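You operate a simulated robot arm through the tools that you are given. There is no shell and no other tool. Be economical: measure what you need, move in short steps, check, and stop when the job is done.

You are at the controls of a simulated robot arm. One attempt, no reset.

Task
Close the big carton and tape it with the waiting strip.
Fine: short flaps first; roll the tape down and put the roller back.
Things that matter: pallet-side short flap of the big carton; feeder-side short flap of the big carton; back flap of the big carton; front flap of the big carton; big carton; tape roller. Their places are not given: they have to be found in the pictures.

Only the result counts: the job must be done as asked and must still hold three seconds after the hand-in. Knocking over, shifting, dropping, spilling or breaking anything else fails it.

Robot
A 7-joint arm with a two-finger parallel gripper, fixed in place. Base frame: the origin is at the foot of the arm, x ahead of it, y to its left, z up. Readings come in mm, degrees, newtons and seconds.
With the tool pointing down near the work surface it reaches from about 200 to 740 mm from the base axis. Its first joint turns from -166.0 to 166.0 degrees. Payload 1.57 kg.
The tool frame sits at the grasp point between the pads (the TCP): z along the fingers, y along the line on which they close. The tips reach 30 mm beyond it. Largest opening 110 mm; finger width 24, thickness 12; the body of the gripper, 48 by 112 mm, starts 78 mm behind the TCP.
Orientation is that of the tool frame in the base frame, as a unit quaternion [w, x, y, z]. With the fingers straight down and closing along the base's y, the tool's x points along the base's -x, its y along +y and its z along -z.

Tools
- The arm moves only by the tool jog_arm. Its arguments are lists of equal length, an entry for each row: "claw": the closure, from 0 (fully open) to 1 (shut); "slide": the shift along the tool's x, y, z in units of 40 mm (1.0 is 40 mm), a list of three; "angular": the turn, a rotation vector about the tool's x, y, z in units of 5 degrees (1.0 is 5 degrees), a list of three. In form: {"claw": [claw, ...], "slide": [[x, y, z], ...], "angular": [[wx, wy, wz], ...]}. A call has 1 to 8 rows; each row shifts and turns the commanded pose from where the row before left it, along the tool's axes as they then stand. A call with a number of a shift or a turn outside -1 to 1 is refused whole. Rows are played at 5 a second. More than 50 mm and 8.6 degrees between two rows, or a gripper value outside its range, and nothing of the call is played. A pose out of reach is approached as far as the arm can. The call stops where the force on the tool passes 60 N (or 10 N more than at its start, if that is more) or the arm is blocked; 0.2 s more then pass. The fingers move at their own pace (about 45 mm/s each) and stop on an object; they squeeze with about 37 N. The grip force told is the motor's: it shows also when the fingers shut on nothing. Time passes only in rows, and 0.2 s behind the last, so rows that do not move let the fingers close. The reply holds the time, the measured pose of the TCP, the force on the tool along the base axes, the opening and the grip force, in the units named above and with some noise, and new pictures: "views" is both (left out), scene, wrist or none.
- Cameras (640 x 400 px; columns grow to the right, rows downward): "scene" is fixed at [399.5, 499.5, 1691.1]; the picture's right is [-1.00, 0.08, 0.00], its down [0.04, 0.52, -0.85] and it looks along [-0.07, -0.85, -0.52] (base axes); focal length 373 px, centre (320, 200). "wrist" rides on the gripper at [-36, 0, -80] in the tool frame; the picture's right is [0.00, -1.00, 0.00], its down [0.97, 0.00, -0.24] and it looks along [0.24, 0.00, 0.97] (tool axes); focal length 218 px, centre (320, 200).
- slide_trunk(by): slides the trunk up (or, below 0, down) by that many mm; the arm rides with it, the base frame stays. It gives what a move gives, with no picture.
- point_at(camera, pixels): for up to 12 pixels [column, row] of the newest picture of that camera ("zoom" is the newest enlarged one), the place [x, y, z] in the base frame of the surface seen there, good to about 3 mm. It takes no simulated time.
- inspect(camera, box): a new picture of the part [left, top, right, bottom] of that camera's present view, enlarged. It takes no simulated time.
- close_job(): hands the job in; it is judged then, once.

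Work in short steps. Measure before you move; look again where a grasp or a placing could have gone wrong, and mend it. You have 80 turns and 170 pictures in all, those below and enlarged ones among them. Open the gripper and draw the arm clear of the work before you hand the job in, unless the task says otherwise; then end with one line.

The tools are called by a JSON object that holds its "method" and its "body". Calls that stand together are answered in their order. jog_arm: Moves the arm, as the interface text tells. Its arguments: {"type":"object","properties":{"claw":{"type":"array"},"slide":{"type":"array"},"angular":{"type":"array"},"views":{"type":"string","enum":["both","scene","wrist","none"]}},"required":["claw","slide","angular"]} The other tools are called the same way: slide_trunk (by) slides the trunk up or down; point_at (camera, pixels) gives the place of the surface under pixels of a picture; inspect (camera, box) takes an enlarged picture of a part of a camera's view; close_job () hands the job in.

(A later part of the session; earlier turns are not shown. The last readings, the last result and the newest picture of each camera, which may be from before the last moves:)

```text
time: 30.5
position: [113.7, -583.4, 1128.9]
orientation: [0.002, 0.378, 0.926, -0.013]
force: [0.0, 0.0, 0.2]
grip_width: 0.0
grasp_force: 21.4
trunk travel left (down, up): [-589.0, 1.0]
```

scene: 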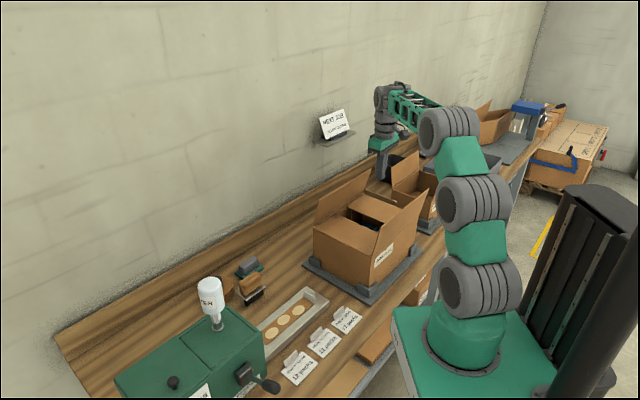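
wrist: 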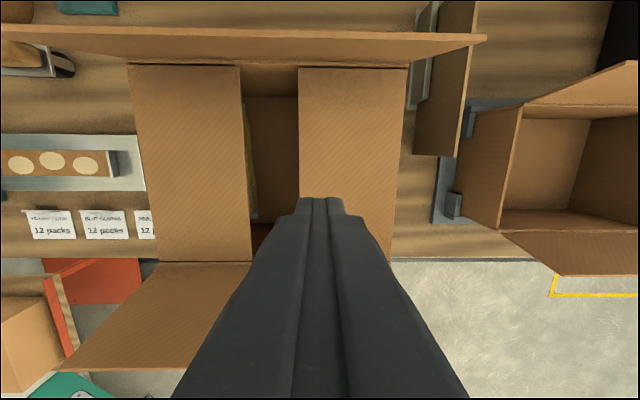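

Both short flaps are level (pallet pressed with 8 N). Return to behind the back flap, tilting 20° again.

{"method": "jog_arm", "body": {"claw": [1, 1, 1, 1, 1, 1, 1, 1], "slide": [[0, 0.9, 0], [0, 0.9, 0], [0, 0.9, 0], [0, 0.85, 0], [-0.94, 0, 0.342], [-0.94, 0, 0.342], [-0.94, 0, 0.342], [-0.94, 0, 0.342]], "angular": [[0, -1, 0], [0, -1, 0], [0, -1, 0], [0, -1, 0], [0, 0, 0], [0, 0, 0], [0, 0, 0], [0, 0, 0]]}}

```text
time: 32.3
position: [329.8, -597.2, 1127.6]
orientation: [0.162, 0.371, 0.911, -0.077]
force: [0.6, -0.4, -0.7]
grip_width: 0.0
grasp_force: 21.3
trunk travel left (down, up): [-589.0, 1.0]
```

scene: 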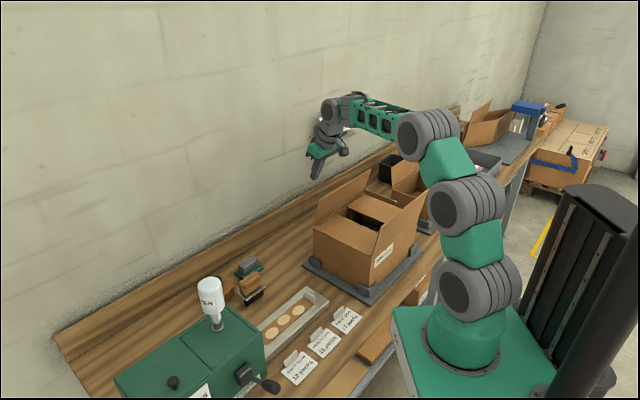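
wrist: 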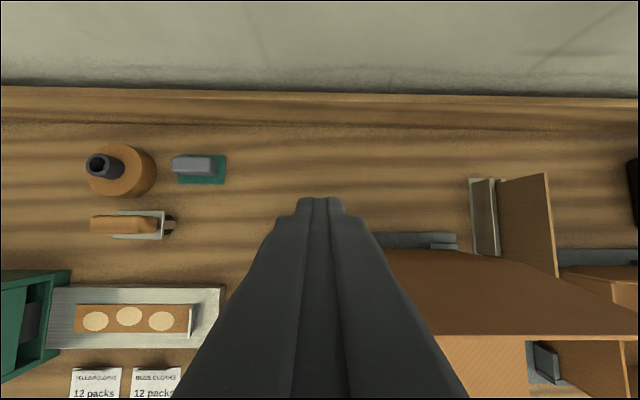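

In position behind (t≈-655). Lower 60 mm and pull forward in smaller steps.

{"method": "jog_arm", "body": {"claw": [1, 1, 1, 1, 1, 1, 1], "slide": [[0.255, 0, 0.705], [0.255, 0, 0.705], [0.47, 0, -0.171], [0.47, 0, -0.171], [0.47, 0, -0.171], [0.47, 0, -0.12], [0.47, 0, 0]], "angular": [[0, 0, 0], [0, 0, 0], [0, 0, 0], [0, 0, 0], [0, 0, 0], [0, 0, 0], [0, 0, 0]]}}

```text
time: 33.9
position: [259.9, -529.8, 1055.9]
orientation: [0.163, 0.37, 0.911, -0.078]
force: [-0.1, 0.6, 0.2]
grip_width: 0.0
grasp_force: 21.0
trunk travel left (down, up): [-589.0, 1.0]
```

scene: 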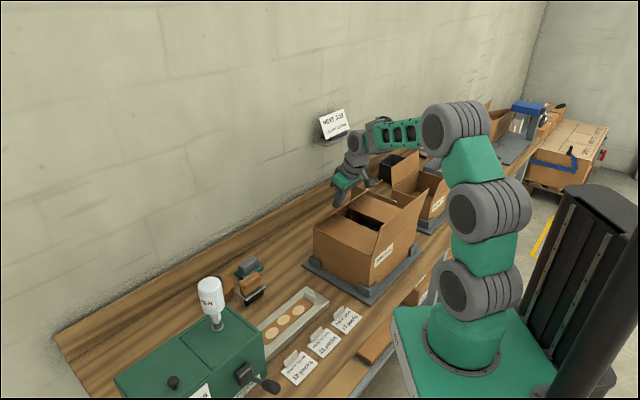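
wrist: 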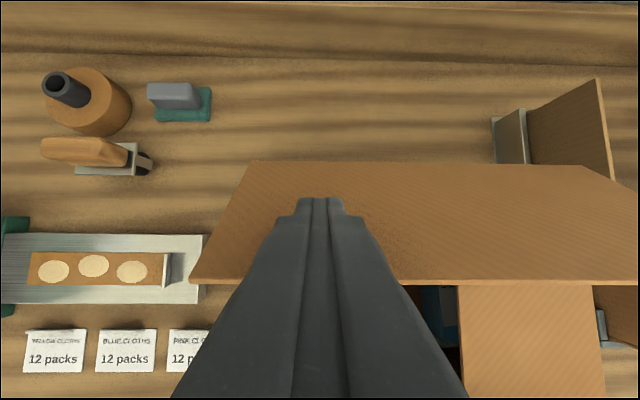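

The back flap now folds freely (~40° inward). Continue along the arc to flat.

{"method": "jog_arm", "body": {"claw": [1, 1, 1, 1, 1], "slide": [[0.155, 0, 0.13], [0.52, 0, 0.34], [0.42, 0, 0.43], [0.215, 0, 0.33], [0, 0, 0]], "angular": [[0, 0, 0], [0, 0, 0], [0, 0, 0], [0, 0, 0], [0, 0, 0]]}}

```text
time: 35.1
position: [237.3, -506.9, 993.1]
orientation: [0.162, 0.371, 0.911, -0.078]
force: [-0.4, 0.8, 0.2]
grip_width: 0.0
grasp_force: 21.1
trunk travel left (down, up): [-589.0, 1.0]
```

scene: 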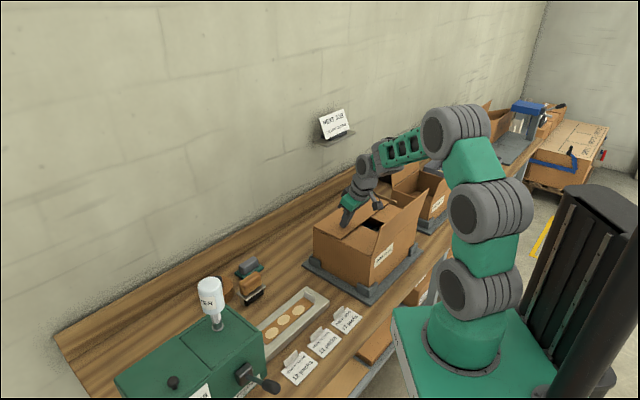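
wrist: 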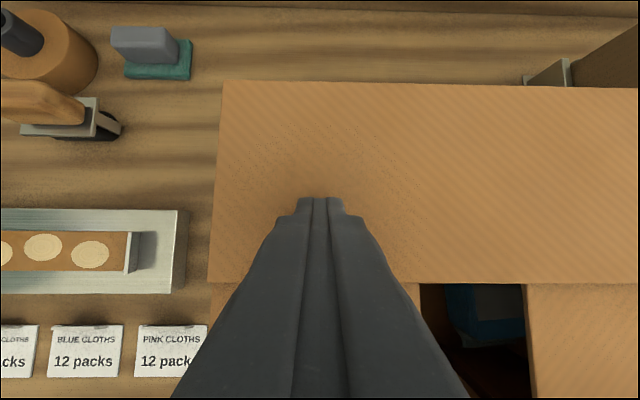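

Nearly flat; press down in small steps until light contact force, then lift and untilt.

{"method": "jog_arm", "body": {"claw": [1, 1, 1], "slide": [[0.034, 0, 0.094], [0.034, 0, 0.094], [0, 0, 0]], "angular": [[0, 0, 0], [0, 0, 0], [0, 0, 0]], "views": "none"}}

{"method": "jog_arm", "body": {"claw": [1, 1, 1, 1, 1, 1, 1, 1], "slide": [[-0.34, 0, -0.94], [-0.34, 0, -0.94], [-0.34, 0, -0.94], [-0.34, 0, -0.94], [0, 0, 0], [0, 0, 0], [0, 0, 0], [0, 0, 0]], "angular": [[0, 0, 0], [0, 0, 0], [0, 0, 0], [0, 0, 0], [0, 1, 0], [0, 1, 0], [0, 1, 0], [0, 1, 0]]}}

```text
time: 35.9
position: [235.7, -507.6, 987.9]
orientation: [0.165, 0.37, 0.911, -0.08]
force: [0.3, 3.7, 18.7]
grip_width: 0.0
grasp_force: 21.1
trunk travel left (down, up): [-589.0, 1.0]
```

```text
time: 37.7
position: [237.3, -504.1, 1144.9]
orientation: [0.002, 0.378, 0.926, -0.013]
force: [0.3, -0.5, 0.6]
grip_width: 0.0
grasp_force: 21.2
trunk travel left (down, up): [-589.0, 1.0]
```

scene: 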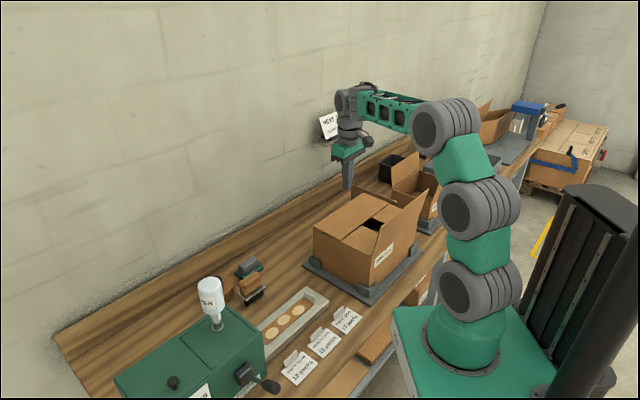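
wrist: 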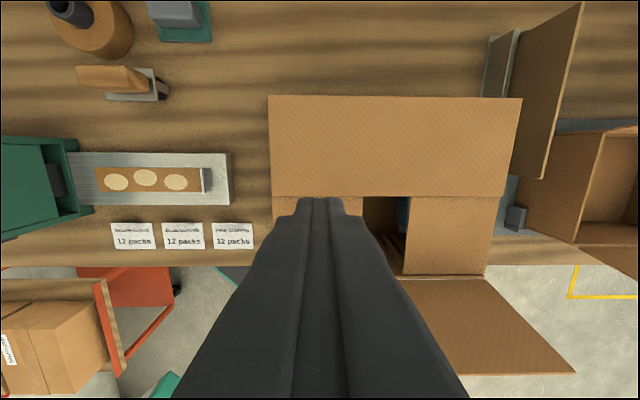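

Back flap is flat. Now move to the front side of the front flap (t≈-326, s≈-275), correcting a small roll.

{"method": "jog_arm", "body": {"claw": [1, 1, 1, 1, 1, 1], "slide": [[0, 0, 0], [1, -0.43, 0], [1, -0.43, 0], [1, -0.43, 0], [1, -0.43, 0], [1, -0.43, 0]], "angular": [[-0.26, 0.16, 0.12], [0, 0, 0], [0, 0, 0], [0, 0, 0], [0, 0, 0], [0, 0, 0]], "views": "none"}}

{"method": "jog_arm", "body": {"claw": [1, 1, 1], "slide": [[0, 0, 0.95], [0, 0, 0.95], [0, 0, 0]], "angular": [[0, 0, 0], [0, 0, 0], [0, 0, 0]]}}

```text
time: 39.1
position: [35.7, -421.6, 1143.4]
orientation: [0.001, 0.383, 0.924, 0.0]
force: [1.1, -0.9, 0.5]
grip_width: 0.0
grasp_force: 21.4
trunk travel left (down, up): [-589.0, 1.0]
```

```text
time: 39.9
position: [33.4, -422.5, 1070.0]
orientation: [0.001, 0.384, 0.923, 0.001]
force: [1.0, -0.1, 0.4]
grip_width: 0.2
grasp_force: 21.3
trunk travel left (down, up): [-589.0, 1.0]
```

scene: 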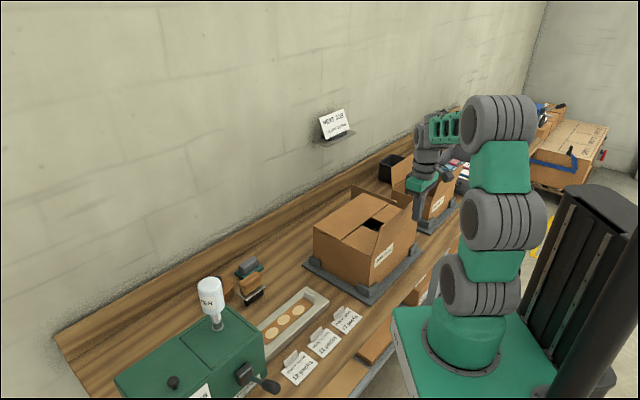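
wrist: 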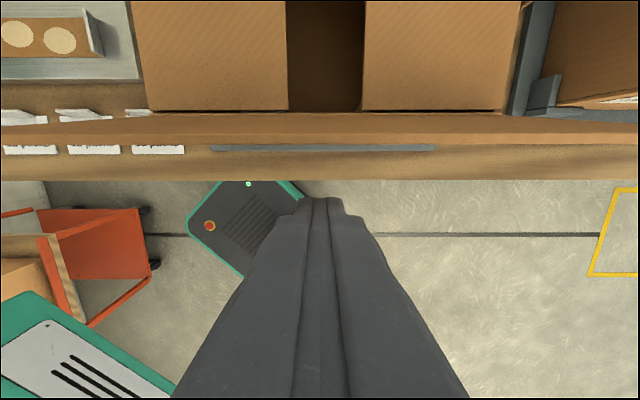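

Fingers are in front of the front flap. Sweep it over along the arc.

{"method": "jog_arm", "body": {"claw": [1, 1, 1, 1, 1, 1, 1, 1], "slide": [[-0.55, 0, 0], [-0.55, 0, 0], [-0.57, 0, 0.1], [-0.55, 0, 0.2], [-0.47, 0, 0.35], [-0.35, 0, 0.47], [-0.22, 0, 0.55], [-0.08, 0, 0.35]], "angular": [[0, 0, 0], [0, 0, 0], [0, 0, 0], [0, 0, 0], [0, 0, 0], [0, 0, 0], [0, 0, 0], [0, 0, 0]]}}

```text
time: 41.7
position: [131.3, -516.3, 986.8]
orientation: [0.0, 0.384, 0.923, 0.001]
force: [-0.1, 0.1, -0.8]
grip_width: 0.0
grasp_force: 21.1
trunk travel left (down, up): [-589.0, 1.0]
```

scene: 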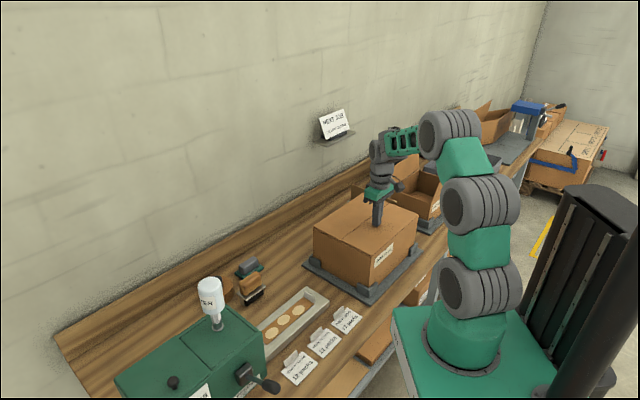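
wrist: 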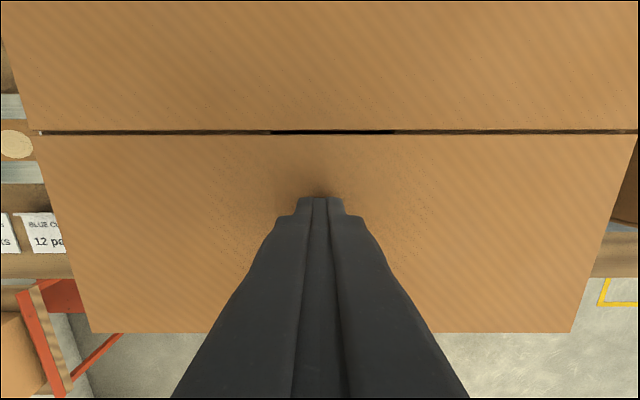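

Closing nicely. Press a few mm for contact, lift, and look at the closed top.

{"method": "jog_arm", "body": {"claw": [1, 1, 1], "slide": [[0, 0, 0.06], [0, 0, 0.06], [0, 0, 0]], "angular": [[0, 0, 0], [0, 0, 0], [0, 0, 0]], "views": "none"}}

{"method": "jog_arm", "body": {"claw": [1, 1, 1, 1, 1, 1, 1], "slide": [[0, 0, -1], [0, 0, -1], [0, 0, -1], [0, 0, -1], [0, 0.8, -0.5], [0, 0.8, 0], [0, 0.8, 0]], "angular": [[0, 0, 0], [0, 0, 0], [0, 0, 0], [0, 0, 0], [0, 0, 0], [0, 0, 0], [0, 0, 0]]}}

```text
time: 42.5
position: [129.8, -517.1, 986.6]
orientation: [0.001, 0.384, 0.923, -0.001]
force: [-2.7, 3.5, 26.1]
grip_width: 0.2
grasp_force: 21.2
trunk travel left (down, up): [-589.0, 1.0]
```

```text
time: 44.1
position: [199.1, -448.6, 1163.7]
orientation: [0.001, 0.384, 0.923, 0.0]
force: [0.1, 0.3, 0.1]
grip_width: 0.0
grasp_force: 20.8
trunk travel left (down, up): [-589.0, 1.0]
```

scene: 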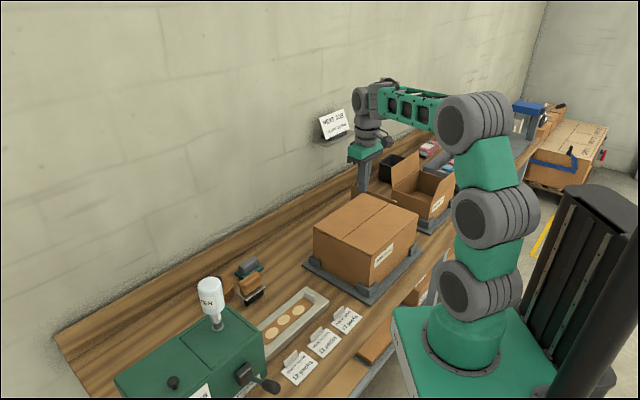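
wrist: 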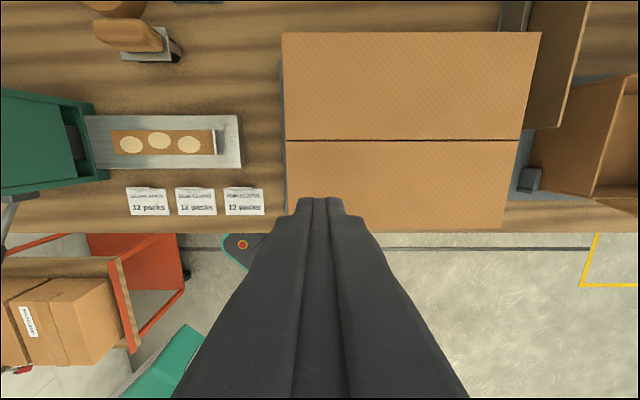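

Carton is closed flat. I measure the seam ends, top corners, and the strip with its tab.

{"method": "point_at", "body": {"camera": "wrist", "pixels": [[287, 141], [518, 139], [283, 34], [540, 34], [287, 205], [400, 120], [400, 160], [112, 131], [112, 152], [214, 131], [212, 153], [217, 142]]}}

{"method": "inspect", "body": {"camera": "wrist", "box": [80, 0, 280, 220]}}

```text
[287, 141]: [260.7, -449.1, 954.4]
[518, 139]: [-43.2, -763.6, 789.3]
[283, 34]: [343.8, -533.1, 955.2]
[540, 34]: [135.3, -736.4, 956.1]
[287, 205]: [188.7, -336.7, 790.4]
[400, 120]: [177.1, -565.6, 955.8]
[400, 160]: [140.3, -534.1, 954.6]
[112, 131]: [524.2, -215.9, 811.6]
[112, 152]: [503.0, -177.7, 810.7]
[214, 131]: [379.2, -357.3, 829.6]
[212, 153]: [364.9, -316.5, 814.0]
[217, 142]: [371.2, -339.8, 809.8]
```

```text
1.82 times, centred on (180, 110) of wrist
```

zoom: 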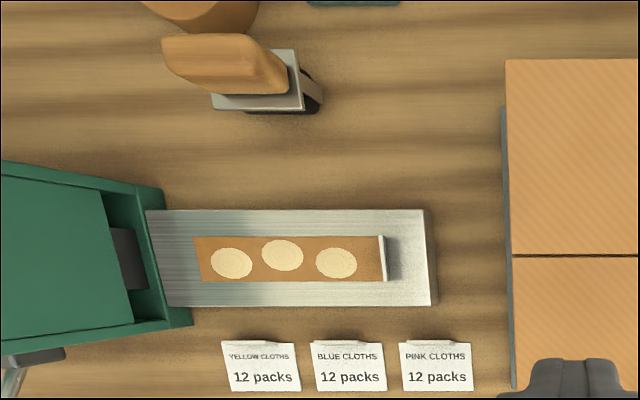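

Strip spans s≈15…225 at t≈-501, z≈811 – already in line with the seam (t≈-499, top z≈955). I move above the tab, opening the fingers, for a closer look.

{"method": "jog_arm", "body": {"claw": [0.6, 0.6, 0.6, 0.6, 0.6, 0.6, 0.6, 0.6], "slide": [[-0.215, 0.97, 0], [-0.215, 0.97, 0], [-0.215, 0.97, 0], [-0.215, 0.97, 0], [-0.215, 0.97, 0], [0, 0, 1], [0, 0, 1], [0, 0, 1]], "angular": [[0, 0, 0], [0, 0, 0], [0, 0, 0], [0, 0, 0], [0, 0, 0], [0, 0, 0], [0, 0, 0], [0, 0, 0]]}}

```text
time: 45.9
position: [368.0, -344.1, 1044.0]
orientation: [0.0, 0.383, 0.924, 0.001]
force: [-0.1, -0.3, -0.2]
grip_width: 44.1
grasp_force: 0.1
trunk travel left (down, up): [-589.0, 1.0]
```

scene: 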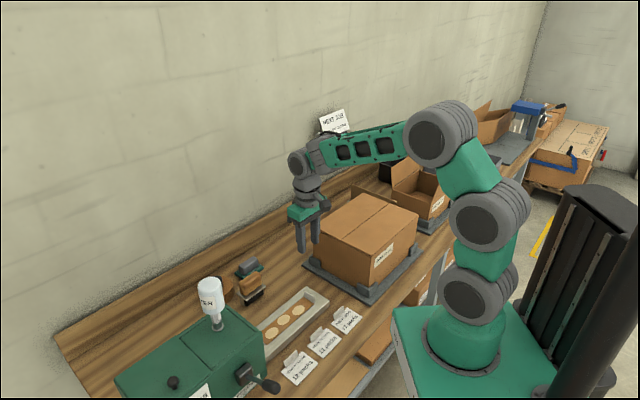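
wrist: 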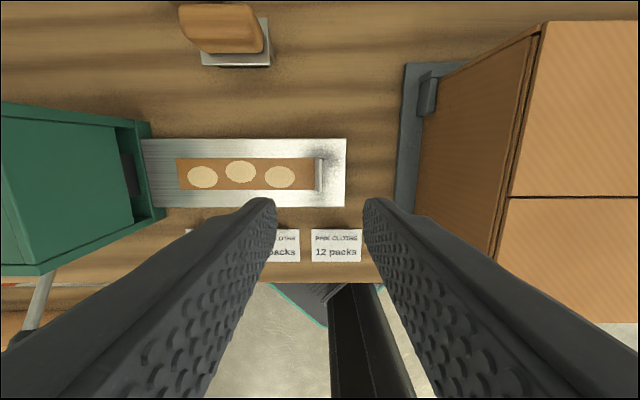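

Measure the tab precisely in a zoom.

{"method": "inspect", "body": {"camera": "wrist", "box": [160, 130, 360, 220]}}

{"method": "point_at", "body": {"camera": "wrist", "pixels": [[318, 160], [321, 175], [319, 190], [324, 160], [315, 160], [314, 190], [178, 159], [178, 188], [324, 190], [340, 175], [300, 175], [300, 200]]}}

```text
3.20 times, centred on (260, 175) of wrist
```

zoom: 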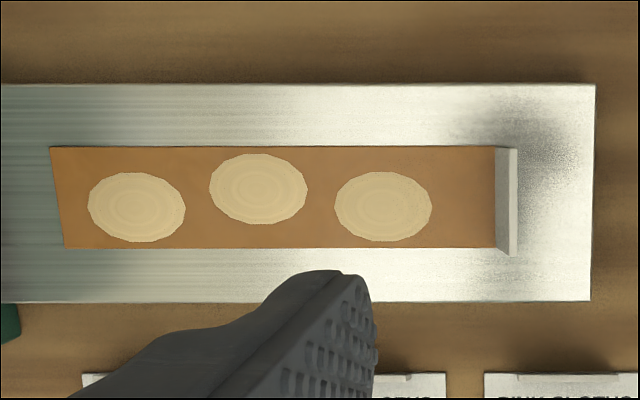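

```text
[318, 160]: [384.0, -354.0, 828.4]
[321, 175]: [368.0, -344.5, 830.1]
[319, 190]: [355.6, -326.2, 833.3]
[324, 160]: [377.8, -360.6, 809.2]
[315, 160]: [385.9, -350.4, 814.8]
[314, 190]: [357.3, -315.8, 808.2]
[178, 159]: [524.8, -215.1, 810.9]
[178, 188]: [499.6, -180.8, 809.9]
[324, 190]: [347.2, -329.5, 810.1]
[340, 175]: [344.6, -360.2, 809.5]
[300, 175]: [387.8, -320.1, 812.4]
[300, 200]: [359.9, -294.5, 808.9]
```

Tab top ≈(368,-344), TCP already centred over it. Descend to TCP z≈845 and close.

{"method": "jog_arm", "body": {"claw": [0.6, 0.6, 0.6, 0.6, 0.6, 0.6], "slide": [[0, 0, 1], [0, 0, 1], [0, 0, 1], [0, 0, 1], [0, 0, 0.7], [0, 0, 0.27]], "angular": [[0, 0, 0], [0, 0, 0], [0, 0, 0], [0, 0, 0], [0, 0, 0], [0, 0, 0]]}}

```text
time: 47.3
position: [366.5, -343.5, 844.9]
orientation: [0.0, 0.383, 0.924, 0.001]
force: [-0.2, 0.2, -0.8]
grip_width: 44.1
grasp_force: 0.0
trunk travel left (down, up): [-589.0, 1.0]
```

scene: 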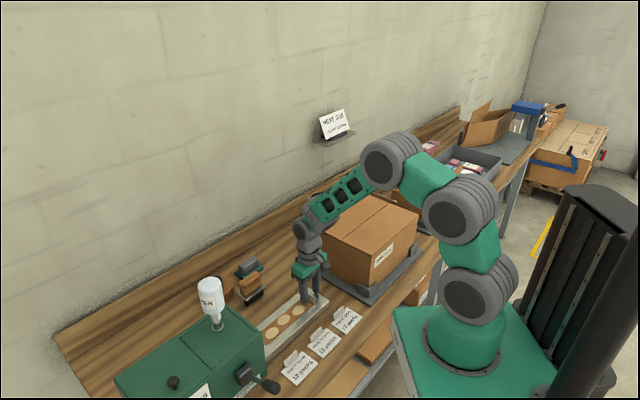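
wrist: 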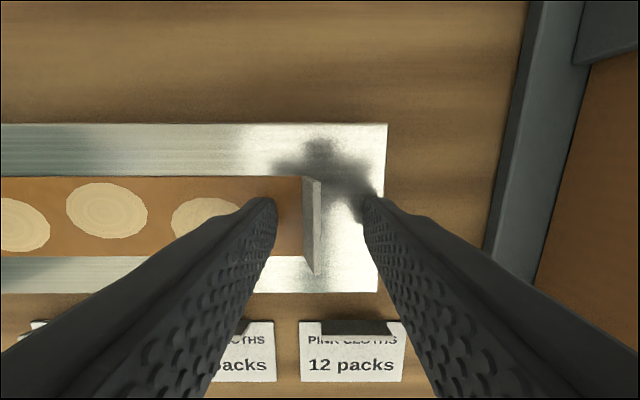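

Tab sits centred between the fingers. Close the gripper.

{"method": "jog_arm", "body": {"claw": [1, 1, 1, 1], "slide": [[0, 0, 0], [0, 0, 0], [0, 0, 0], [0, 0, 0]], "angular": [[0, 0, 0], [0, 0, 0], [0, 0, 0], [0, 0, 0]], "views": "wrist"}}

{"method": "jog_arm", "body": {"claw": [1, 1, 1, 1], "slide": [[0, 0, -0.25], [0, 0, -0.5], [0, 0, -0.75], [0, 0, 0]], "angular": [[0, 0, 0], [0, 0, 0], [0, 0, 0], [0, 0, 0]]}}

```text
time: 48.3
position: [366.0, -344.7, 845.0]
orientation: [0.0, 0.383, 0.924, 0.0]
force: [1.0, 0.1, 2.1]
grip_width: 5.7
grasp_force: 26.2
trunk travel left (down, up): [-589.0, 1.0]
```

wrist: 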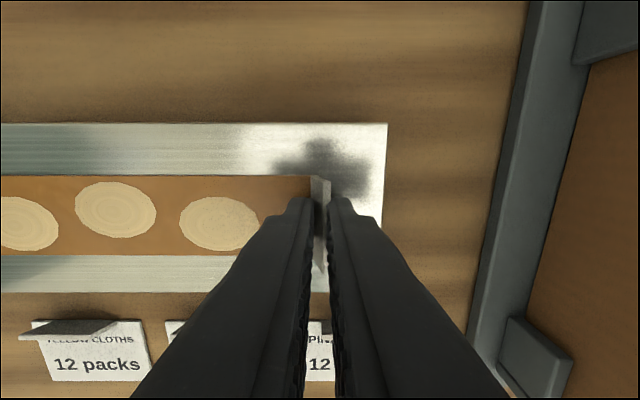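

```text
time: 49.3
position: [365.7, -342.7, 906.2]
orientation: [0.0, 0.383, 0.924, 0.001]
force: [-0.2, 0.6, -0.8]
grip_width: 2.2
grasp_force: 23.8
trunk travel left (down, up): [-589.0, 1.0]
```

scene: 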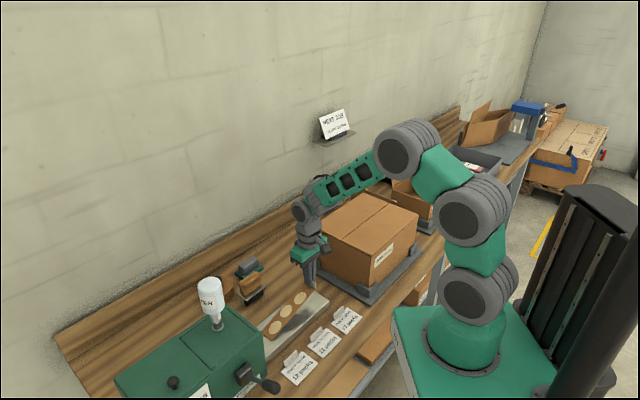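
wrist: 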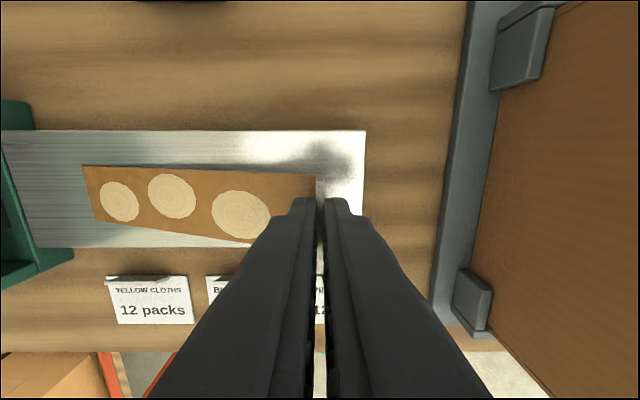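

Strip is lifted but appears slightly turned. Look closer and measure.

{"method": "inspect", "body": {"camera": "scene", "box": [255, 250, 345, 340]}}

{"method": "inspect", "body": {"camera": "wrist", "box": [60, 120, 380, 320]}}

{"method": "point_at", "body": {"camera": "wrist", "pixels": [[86, 170], [95, 219], [200, 172], [200, 230], [300, 178], [260, 238], [150, 180], [315, 182]]}}

```text
4.44 times, centred on (300, 295) of scene
```

zoom: 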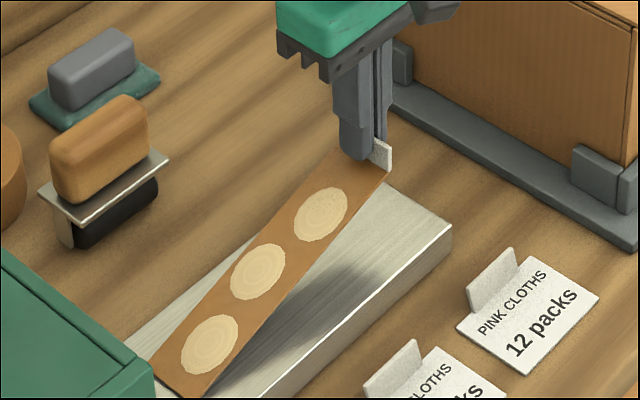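

```text
2.00 times, centred on (220, 220) of wrist
```

zoom: 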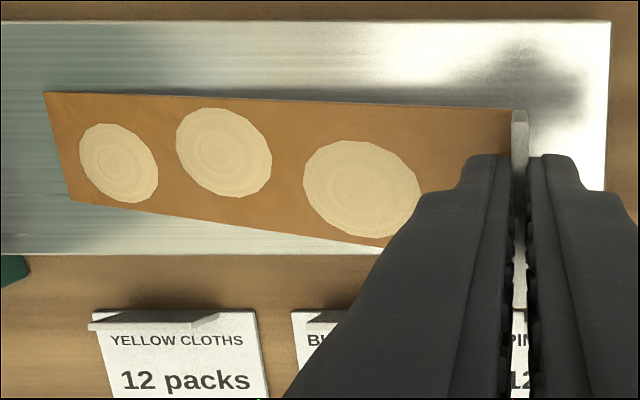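

```text
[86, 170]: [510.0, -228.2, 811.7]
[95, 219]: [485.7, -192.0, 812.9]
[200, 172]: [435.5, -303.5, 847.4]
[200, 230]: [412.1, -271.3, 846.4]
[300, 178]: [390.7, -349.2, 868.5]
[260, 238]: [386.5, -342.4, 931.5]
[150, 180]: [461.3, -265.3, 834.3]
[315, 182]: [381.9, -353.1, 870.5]
```

The strip hangs from its tab, the far end still on the tray (z≈812), near end at 870. Lift more and look at how it hangs.

{"method": "jog_arm", "body": {"claw": [1, 1, 1, 1], "slide": [[0, 0, -0.75], [0, 0, -0.75], [0, 0, -0.75], [0, 0, 0]], "angular": [[0, 0, 0], [0, 0, 0], [0, 0, 0], [0, 0, 0]]}}

{"method": "inspect", "body": {"camera": "scene", "box": [255, 220, 355, 330]}}

```text
time: 50.3
position: [365.3, -344.9, 995.6]
orientation: [0.0, 0.384, 0.923, 0.001]
force: [0.3, -0.5, -0.8]
grip_width: 2.3
grasp_force: 24.3
trunk travel left (down, up): [-589.0, 1.0]
```

scene: 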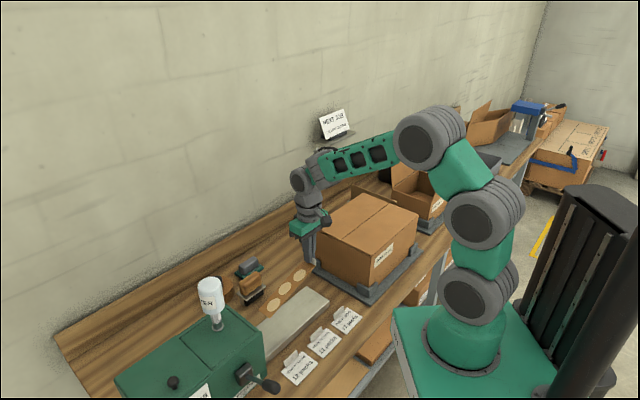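
wrist: 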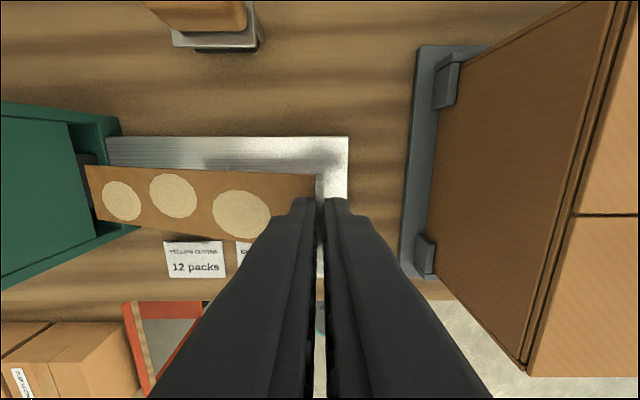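

```text
3.64 times, centred on (305, 275) of scene
```

zoom: 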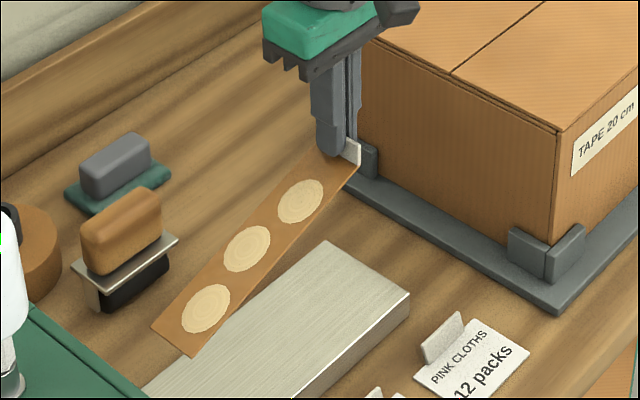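

It hangs rigidly at a fixed droop. I measure its slope.

{"method": "point_at", "body": {"camera": "wrist", "pixels": [[90, 170], [100, 217], [150, 180], [200, 180], [290, 180], [310, 182], [240, 232], [317, 177]]}}

{"method": "inspect", "body": {"camera": "wrist", "box": [260, 150, 380, 225]}}

```text
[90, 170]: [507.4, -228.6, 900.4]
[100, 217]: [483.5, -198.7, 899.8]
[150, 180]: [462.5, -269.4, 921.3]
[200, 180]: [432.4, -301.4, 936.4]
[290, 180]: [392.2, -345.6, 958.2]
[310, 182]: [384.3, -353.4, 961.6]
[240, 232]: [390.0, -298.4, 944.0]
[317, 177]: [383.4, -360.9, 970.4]
```

```text
5.33 times, centred on (320, 188) of wrist
```

zoom: 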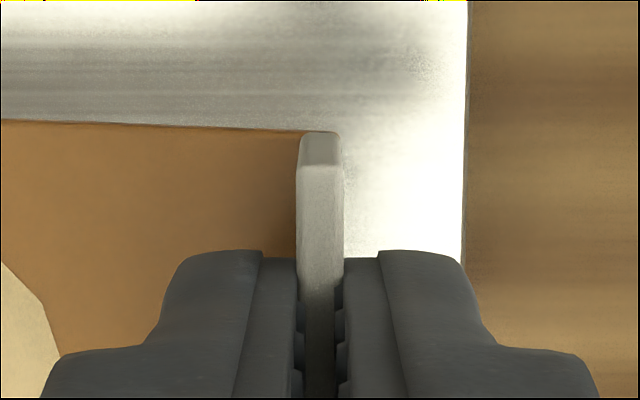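

The strip droops 19° about its tab. I tilt the gripper by -19° about tool x to level it while lifting.

{"method": "jog_arm", "body": {"claw": [1, 1, 1, 1, 1, 1], "slide": [[0, 0, -0.5], [0, 0, -0.5], [0, 0, -0.5], [0, 0, -0.5], [0, 0, 0], [0, 0, 0]], "angular": [[-1, 0, 0], [-1, 0, 0], [-1, 0, 0], [-0.8, 0, 0], [0, 0, 0], [0, 0, 0]]}}

```text
time: 51.7
position: [356.6, -351.6, 1073.9]
orientation: [0.064, 0.377, 0.911, 0.153]
force: [-0.8, 0.6, -0.1]
grip_width: 2.6
grasp_force: 24.1
trunk travel left (down, up): [-589.0, 1.0]
```

scene: 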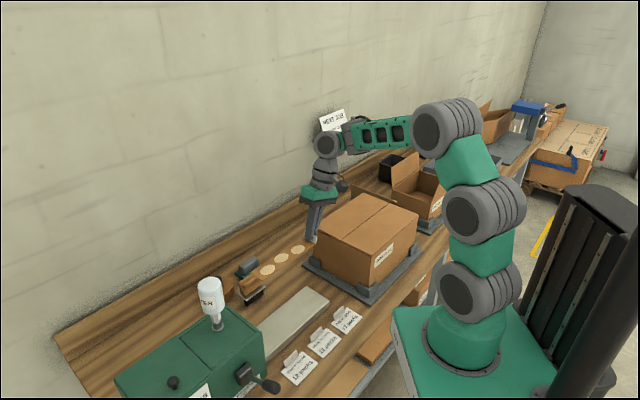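
wrist: 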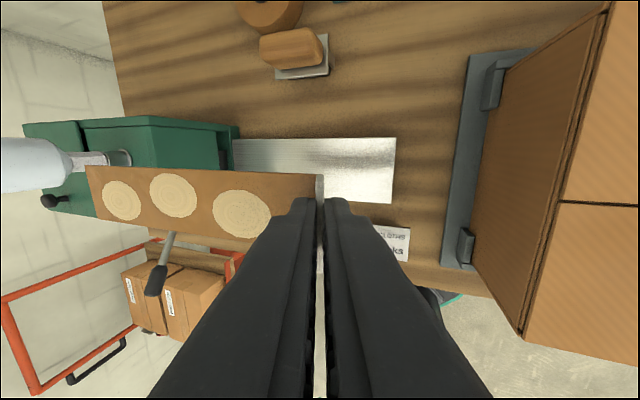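

Measure the levelled strip's ends.

{"method": "point_at", "body": {"camera": "wrist", "pixels": [[90, 169], [100, 217], [150, 180], [200, 180], [290, 180], [310, 182], [240, 232], [317, 178]]}}

```text
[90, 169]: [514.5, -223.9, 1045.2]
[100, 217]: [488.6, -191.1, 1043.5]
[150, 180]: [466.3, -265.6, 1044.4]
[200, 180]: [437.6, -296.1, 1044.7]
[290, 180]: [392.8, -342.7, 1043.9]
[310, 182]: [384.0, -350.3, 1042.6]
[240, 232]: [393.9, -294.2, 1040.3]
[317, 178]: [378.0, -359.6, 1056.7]
```

Strip is level at z≈1044, s=14…212, t≈-501. I carry it pallet-ward 311 mm first, level.

{"method": "jog_arm", "body": {"claw": [1, 1, 1, 1, 1, 1, 1, 1], "slide": [[0, -0.92, -0.317], [0, -0.92, -0.317], [0, -0.92, -0.317], [0, -0.92, -0.317], [0, -0.92, -0.317], [0, -0.92, -0.317], [0, -0.92, -0.317], [0, -0.92, -0.317]], "angular": [[0, 0, 0], [0, 0, 0], [0, 0, 0], [0, 0, 0], [0, 0, 0], [0, 0, 0], [0, 0, 0], [0, 0, 0]]}}

```text
time: 53.5
position: [143.4, -528.9, 1055.0]
orientation: [0.063, 0.379, 0.911, 0.151]
force: [0.9, -0.1, -0.2]
grip_width: 2.2
grasp_force: 23.7
out of reach, approached as far as the arm can: row 7, 8
trunk travel left (down, up): [-589.0, 1.0]
```

scene: 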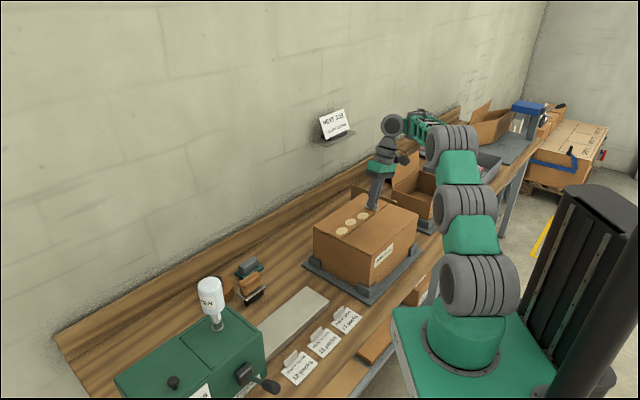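
wrist: 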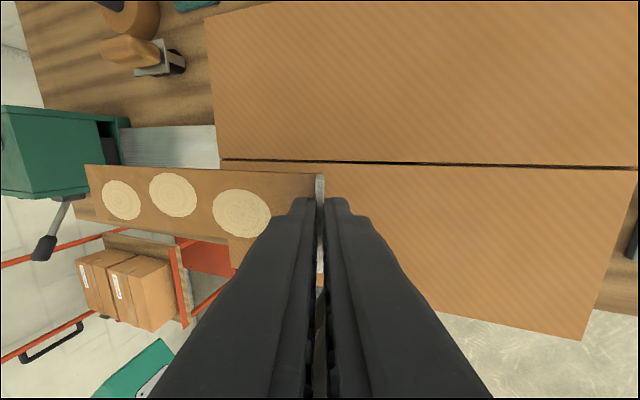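

The tilted pose can't reach farther out. I untilt to vertical (strip then droops feeder-end down), rise a little and go on to the pallet end.

{"method": "jog_arm", "body": {"claw": [1, 1, 1, 1, 1, 1, 1, 1], "slide": [[0, 0, -0.4], [0, 0, -0.4], [0, 0, -0.2], [0, 0, 0], [-0.2, -0.9, 0], [-0.2, -0.9, 0], [-0.2, -0.9, 0], [0, 0, 0]], "angular": [[1, 0, 0], [1, 0, 0], [1, 0, 0], [0.8, 0, 0], [0, 0, 0], [0, 0, 0], [0, 0, 0], [0, 0, 0]]}}

```text
time: 55.3
position: [78.5, -627.6, 1092.3]
orientation: [0.001, 0.382, 0.924, 0.001]
force: [1.2, 0.4, -0.2]
grip_width: 2.4
grasp_force: 24.0
trunk travel left (down, up): [-589.0, 1.0]
```

scene: 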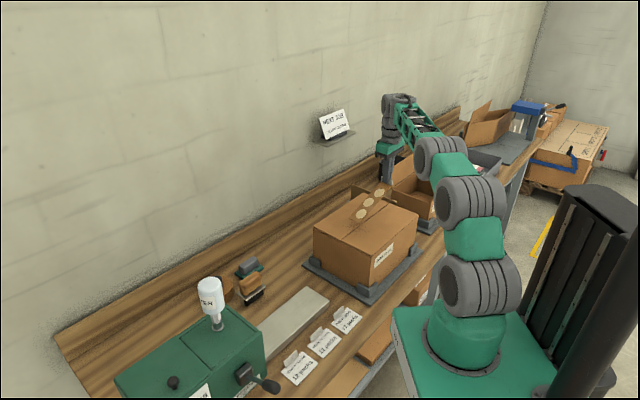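
wrist: 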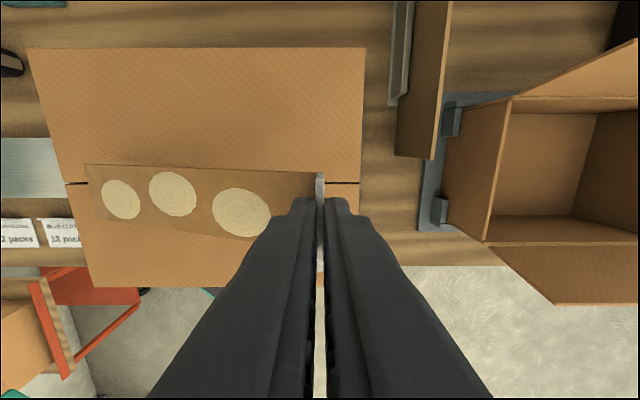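

Measure the strip ends and seam points here before laying down.

{"method": "point_at", "body": {"camera": "wrist", "pixels": [[90, 168], [100, 216], [310, 181], [72, 183], [350, 183], [358, 183], [30, 50], [362, 50], [200, 180]]}}

{"method": "inspect", "body": {"camera": "wrist", "box": [20, 30, 400, 300]}}

```text
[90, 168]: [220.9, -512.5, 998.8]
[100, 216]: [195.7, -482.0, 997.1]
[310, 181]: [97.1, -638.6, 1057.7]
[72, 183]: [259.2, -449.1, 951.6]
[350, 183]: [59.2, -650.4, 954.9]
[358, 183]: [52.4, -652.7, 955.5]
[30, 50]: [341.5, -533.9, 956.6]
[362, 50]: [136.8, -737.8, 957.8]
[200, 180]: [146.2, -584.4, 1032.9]
```

```text
1.48 times, centred on (210, 165) of wrist
```

zoom: 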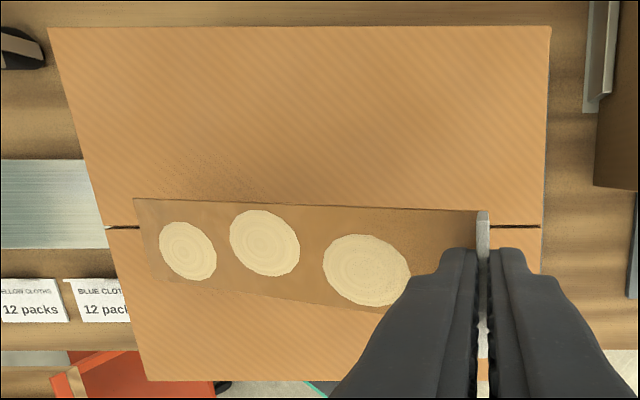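

Seam t≈-500, strip centre t≈-499; shift 9 mm feeder-ward to centre, then lower gradually.

{"method": "jog_arm", "body": {"claw": [1, 1, 1, 1, 1, 1], "slide": [[-0.02, 0.22, 0.4], [0, 0, 0.4], [0, 0, 0.3], [0, 0, 0.3], [0, 0, 0.3], [0, 0, 0]], "angular": [[0, 0, 0], [0, 0, 0], [0, 0, 0], [0, 0, 0], [0, 0, 0], [0, 0, 0]]}}

```text
time: 56.7
position: [84.0, -624.5, 1023.8]
orientation: [0.001, 0.384, 0.923, 0.001]
force: [-1.2, 0.7, 2.9]
grip_width: 2.8
grasp_force: 24.3
trunk travel left (down, up): [-589.0, 1.0]
```

scene: 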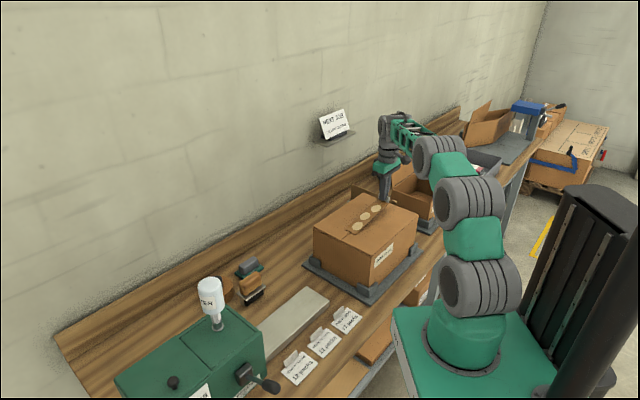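
wrist: 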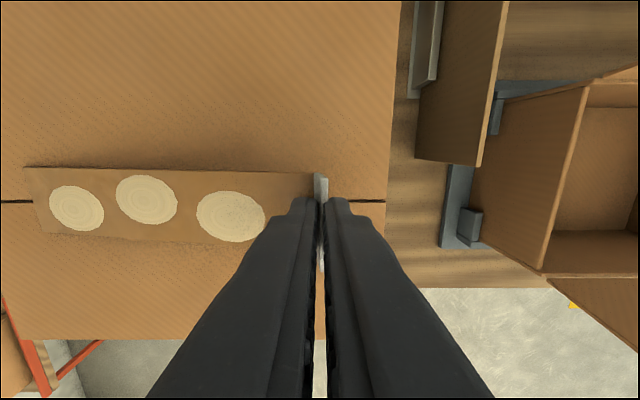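

The far end rests and the strip rotates toward level. Continue lowering the tab end.

{"method": "jog_arm", "body": {"claw": [1, 1, 1, 1], "slide": [[0, 0, 0.3], [0, 0, 0.3], [0, 0, 0.2], [0, 0, 0]], "angular": [[0, 0, 0], [0, 0, 0], [0, 0, 0], [0, 0, 0]]}}

{"method": "point_at", "body": {"camera": "wrist", "pixels": [[300, 182], [200, 180], [100, 180], [50, 180], [200, 150], [350, 190], [315, 180]]}}

```text
time: 57.7
position: [83.6, -624.0, 993.3]
orientation: [0.001, 0.384, 0.923, -0.001]
force: [-1.9, 0.9, 9.3]
grip_width: 5.0
grasp_force: 24.9
trunk travel left (down, up): [-589.0, 1.0]
```

scene: 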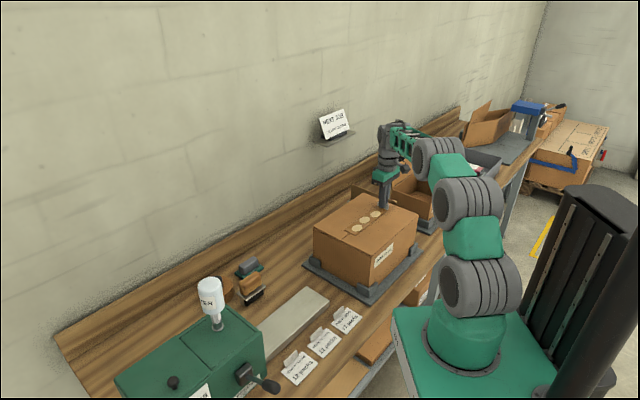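
wrist: 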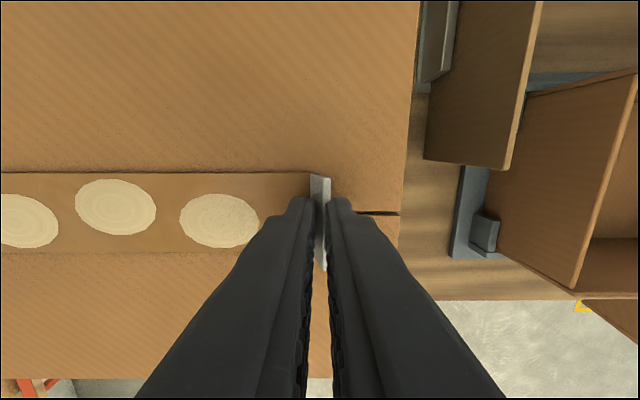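

```text
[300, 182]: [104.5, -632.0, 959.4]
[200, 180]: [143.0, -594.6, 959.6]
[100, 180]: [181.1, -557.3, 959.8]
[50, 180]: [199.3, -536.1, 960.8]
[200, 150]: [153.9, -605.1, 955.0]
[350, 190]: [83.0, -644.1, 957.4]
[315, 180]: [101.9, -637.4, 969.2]
```

Strip lies flat (z≈959.5 all along) over the seam. Release the tab and lift straight up.

{"method": "jog_arm", "body": {"claw": [0.6, 0.6, 0.6, 0.6, 0.6, 0.6, 0.6, 0.6], "slide": [[0, 0, 0], [0, 0, 0], [0, 0, 0], [0, 0, -0.5], [0, 0, -1], [0, 0, -1], [0, 0, -1], [0, 0, -1]], "angular": [[0, 0, 0], [0, 0, 0], [0, 0, 0], [0, 0, 0], [0, 0, 0], [0, 0, 0], [0, 0, 0], [0, 0, 0]]}}

{"method": "inspect", "body": {"camera": "wrist", "box": [0, 60, 420, 300]}}

{"method": "inspect", "body": {"camera": "scene", "box": [300, 180, 440, 300]}}

```text
time: 59.5
position: [81.2, -623.8, 1171.4]
orientation: [-0.001, 0.383, 0.924, 0.001]
force: [0.6, -0.1, 0.7]
grip_width: 43.9
grasp_force: 0.1
trunk travel left (down, up): [-589.0, 1.0]
```

scene: 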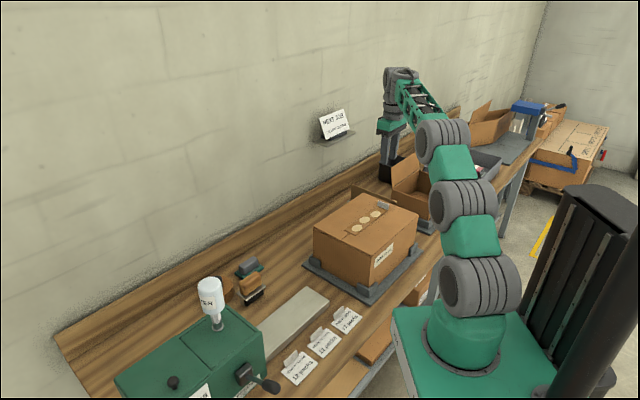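
wrist: 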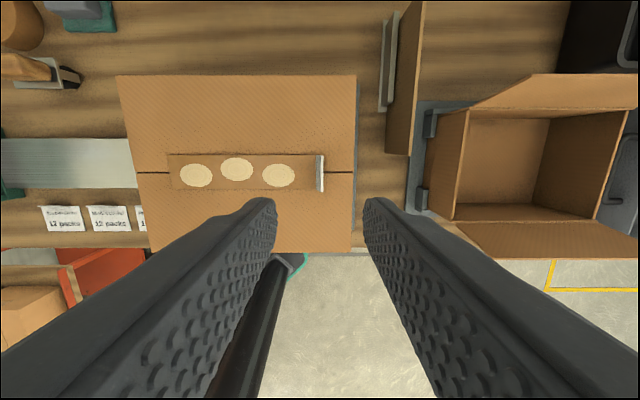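

```text
1.52 times, centred on (210, 180) of wrist
```

zoom: 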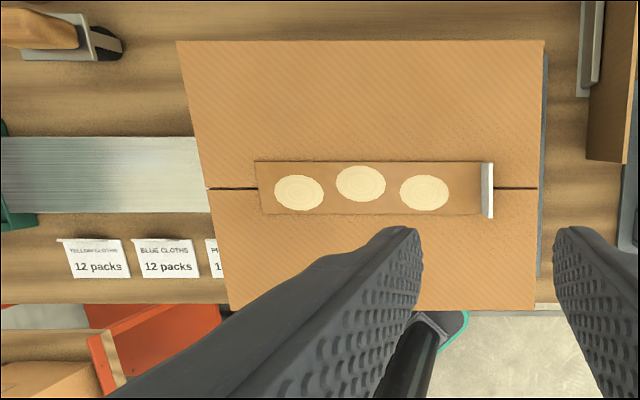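

```text
3.33 times, centred on (370, 240) of scene
```

zoom: 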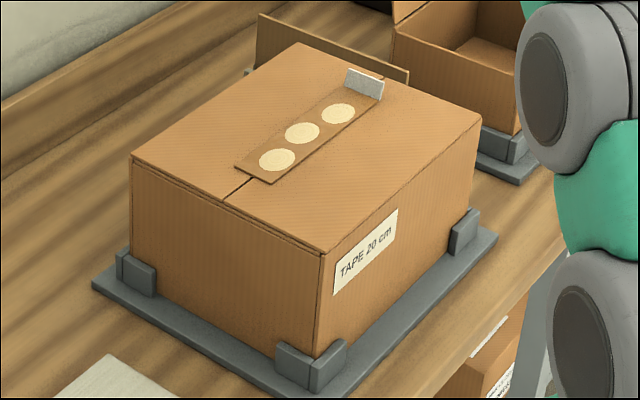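

The strip lies centred on the seam. Now go toward the roller to view it; first along the bench.

{"method": "jog_arm", "body": {"claw": [0.6, 0.6, 0.6, 0.6, 0.6, 0.6, 0.6, 0.6], "slide": [[0, 1, 0], [0, 1, 0], [0, 1, 0], [0, 1, 0], [0, 1, 0], [0, 1, 0], [0, 1, 0], [0, 1, 0]], "angular": [[0, 0, 0], [0, 0, 0], [0, 0, 0], [0, 0, 0], [0, 0, 0], [0, 0, 0], [0, 0, 0], [0, 0, 0]], "views": "none"}}

{"method": "jog_arm", "body": {"claw": [0.6, 0.6, 0.6, 0.6, 0.6, 0.6, 0.6, 0.6], "slide": [[0, 1, 0], [0, 1, 0], [0, 1, 0.5], [0, 1, 0.5], [-0.7, 0.5, 0.5], [-0.8, 0, 0.5], [-0.8, 0, 0.5], [-0.8, 0, 0.5]], "angular": [[0, 0, 0], [0, 0, 0], [0, 0, 0], [0, 0, 0], [0, 0, 0], [0, 0, 0], [0, 0, 0], [0, 0, 0]]}}

```text
time: 61.3
position: [311.4, -396.0, 1171.4]
orientation: [0.0, 0.384, 0.923, 0.0]
force: [-0.4, 0.9, -0.8]
grip_width: 44.0
grasp_force: 0.0
trunk travel left (down, up): [-589.0, 1.0]
```

```text
time: 63.1
position: [531.8, -356.8, 1048.3]
orientation: [0.0, 0.384, 0.923, 0.001]
force: [-0.1, 0.3, 0.4]
grip_width: 43.7
grasp_force: 0.0
trunk travel left (down, up): [-589.0, 1.0]
```

scene: 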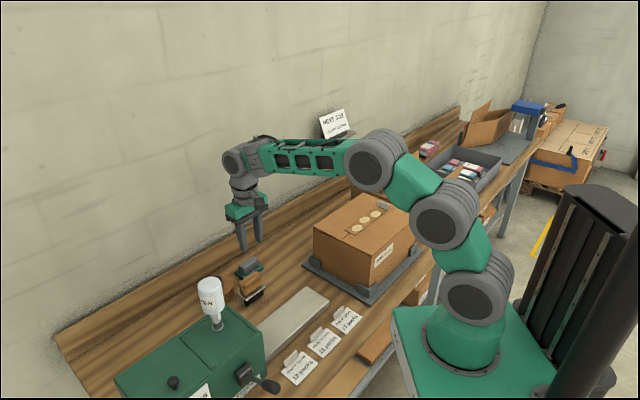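
wrist: 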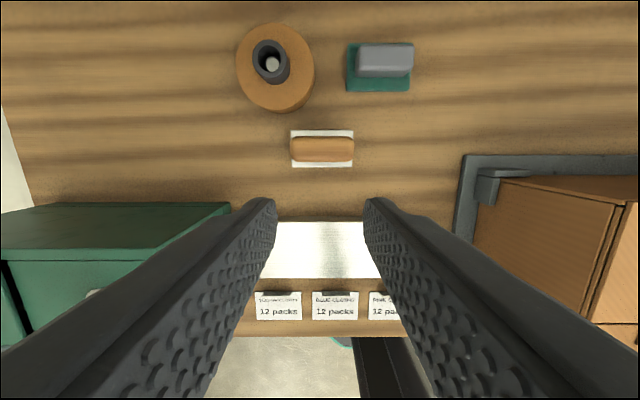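

Roller handle appears at wrist (322,149), aligned with the bench. Zoom and measure.

{"method": "inspect", "body": {"camera": "wrist", "box": [260, 110, 380, 185]}}

{"method": "point_at", "body": {"camera": "wrist", "pixels": [[294, 148], [322, 139], [322, 148], [322, 158], [350, 148], [293, 131], [352, 131], [352, 166], [293, 166], [375, 60], [275, 40], [305, 62]]}}

{"method": "inspect", "body": {"camera": "scene", "box": [225, 250, 275, 310]}}

```text
5.33 times, centred on (320, 148) of wrist
```

zoom: 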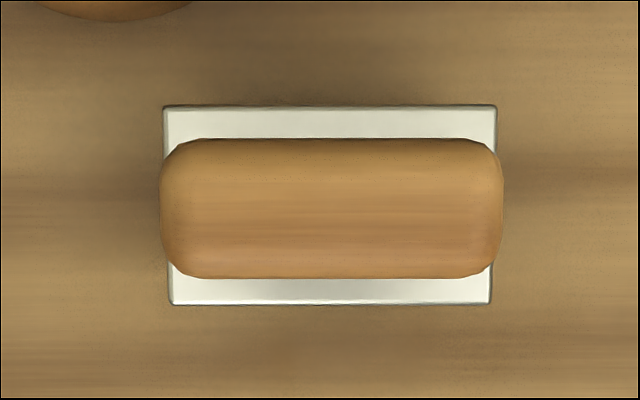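

```text
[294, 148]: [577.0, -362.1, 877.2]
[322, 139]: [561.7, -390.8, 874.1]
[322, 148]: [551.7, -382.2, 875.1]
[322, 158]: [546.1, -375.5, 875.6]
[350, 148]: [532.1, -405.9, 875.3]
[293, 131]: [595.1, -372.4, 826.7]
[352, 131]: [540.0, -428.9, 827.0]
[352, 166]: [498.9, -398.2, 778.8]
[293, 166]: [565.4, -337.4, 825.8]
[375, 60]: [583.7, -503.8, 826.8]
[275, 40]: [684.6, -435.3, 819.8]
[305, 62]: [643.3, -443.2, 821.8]
```

```text
6.67 times, centred on (250, 280) of scene
```

zoom: 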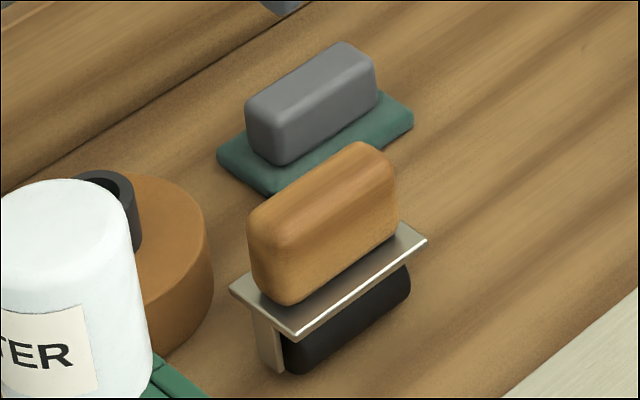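

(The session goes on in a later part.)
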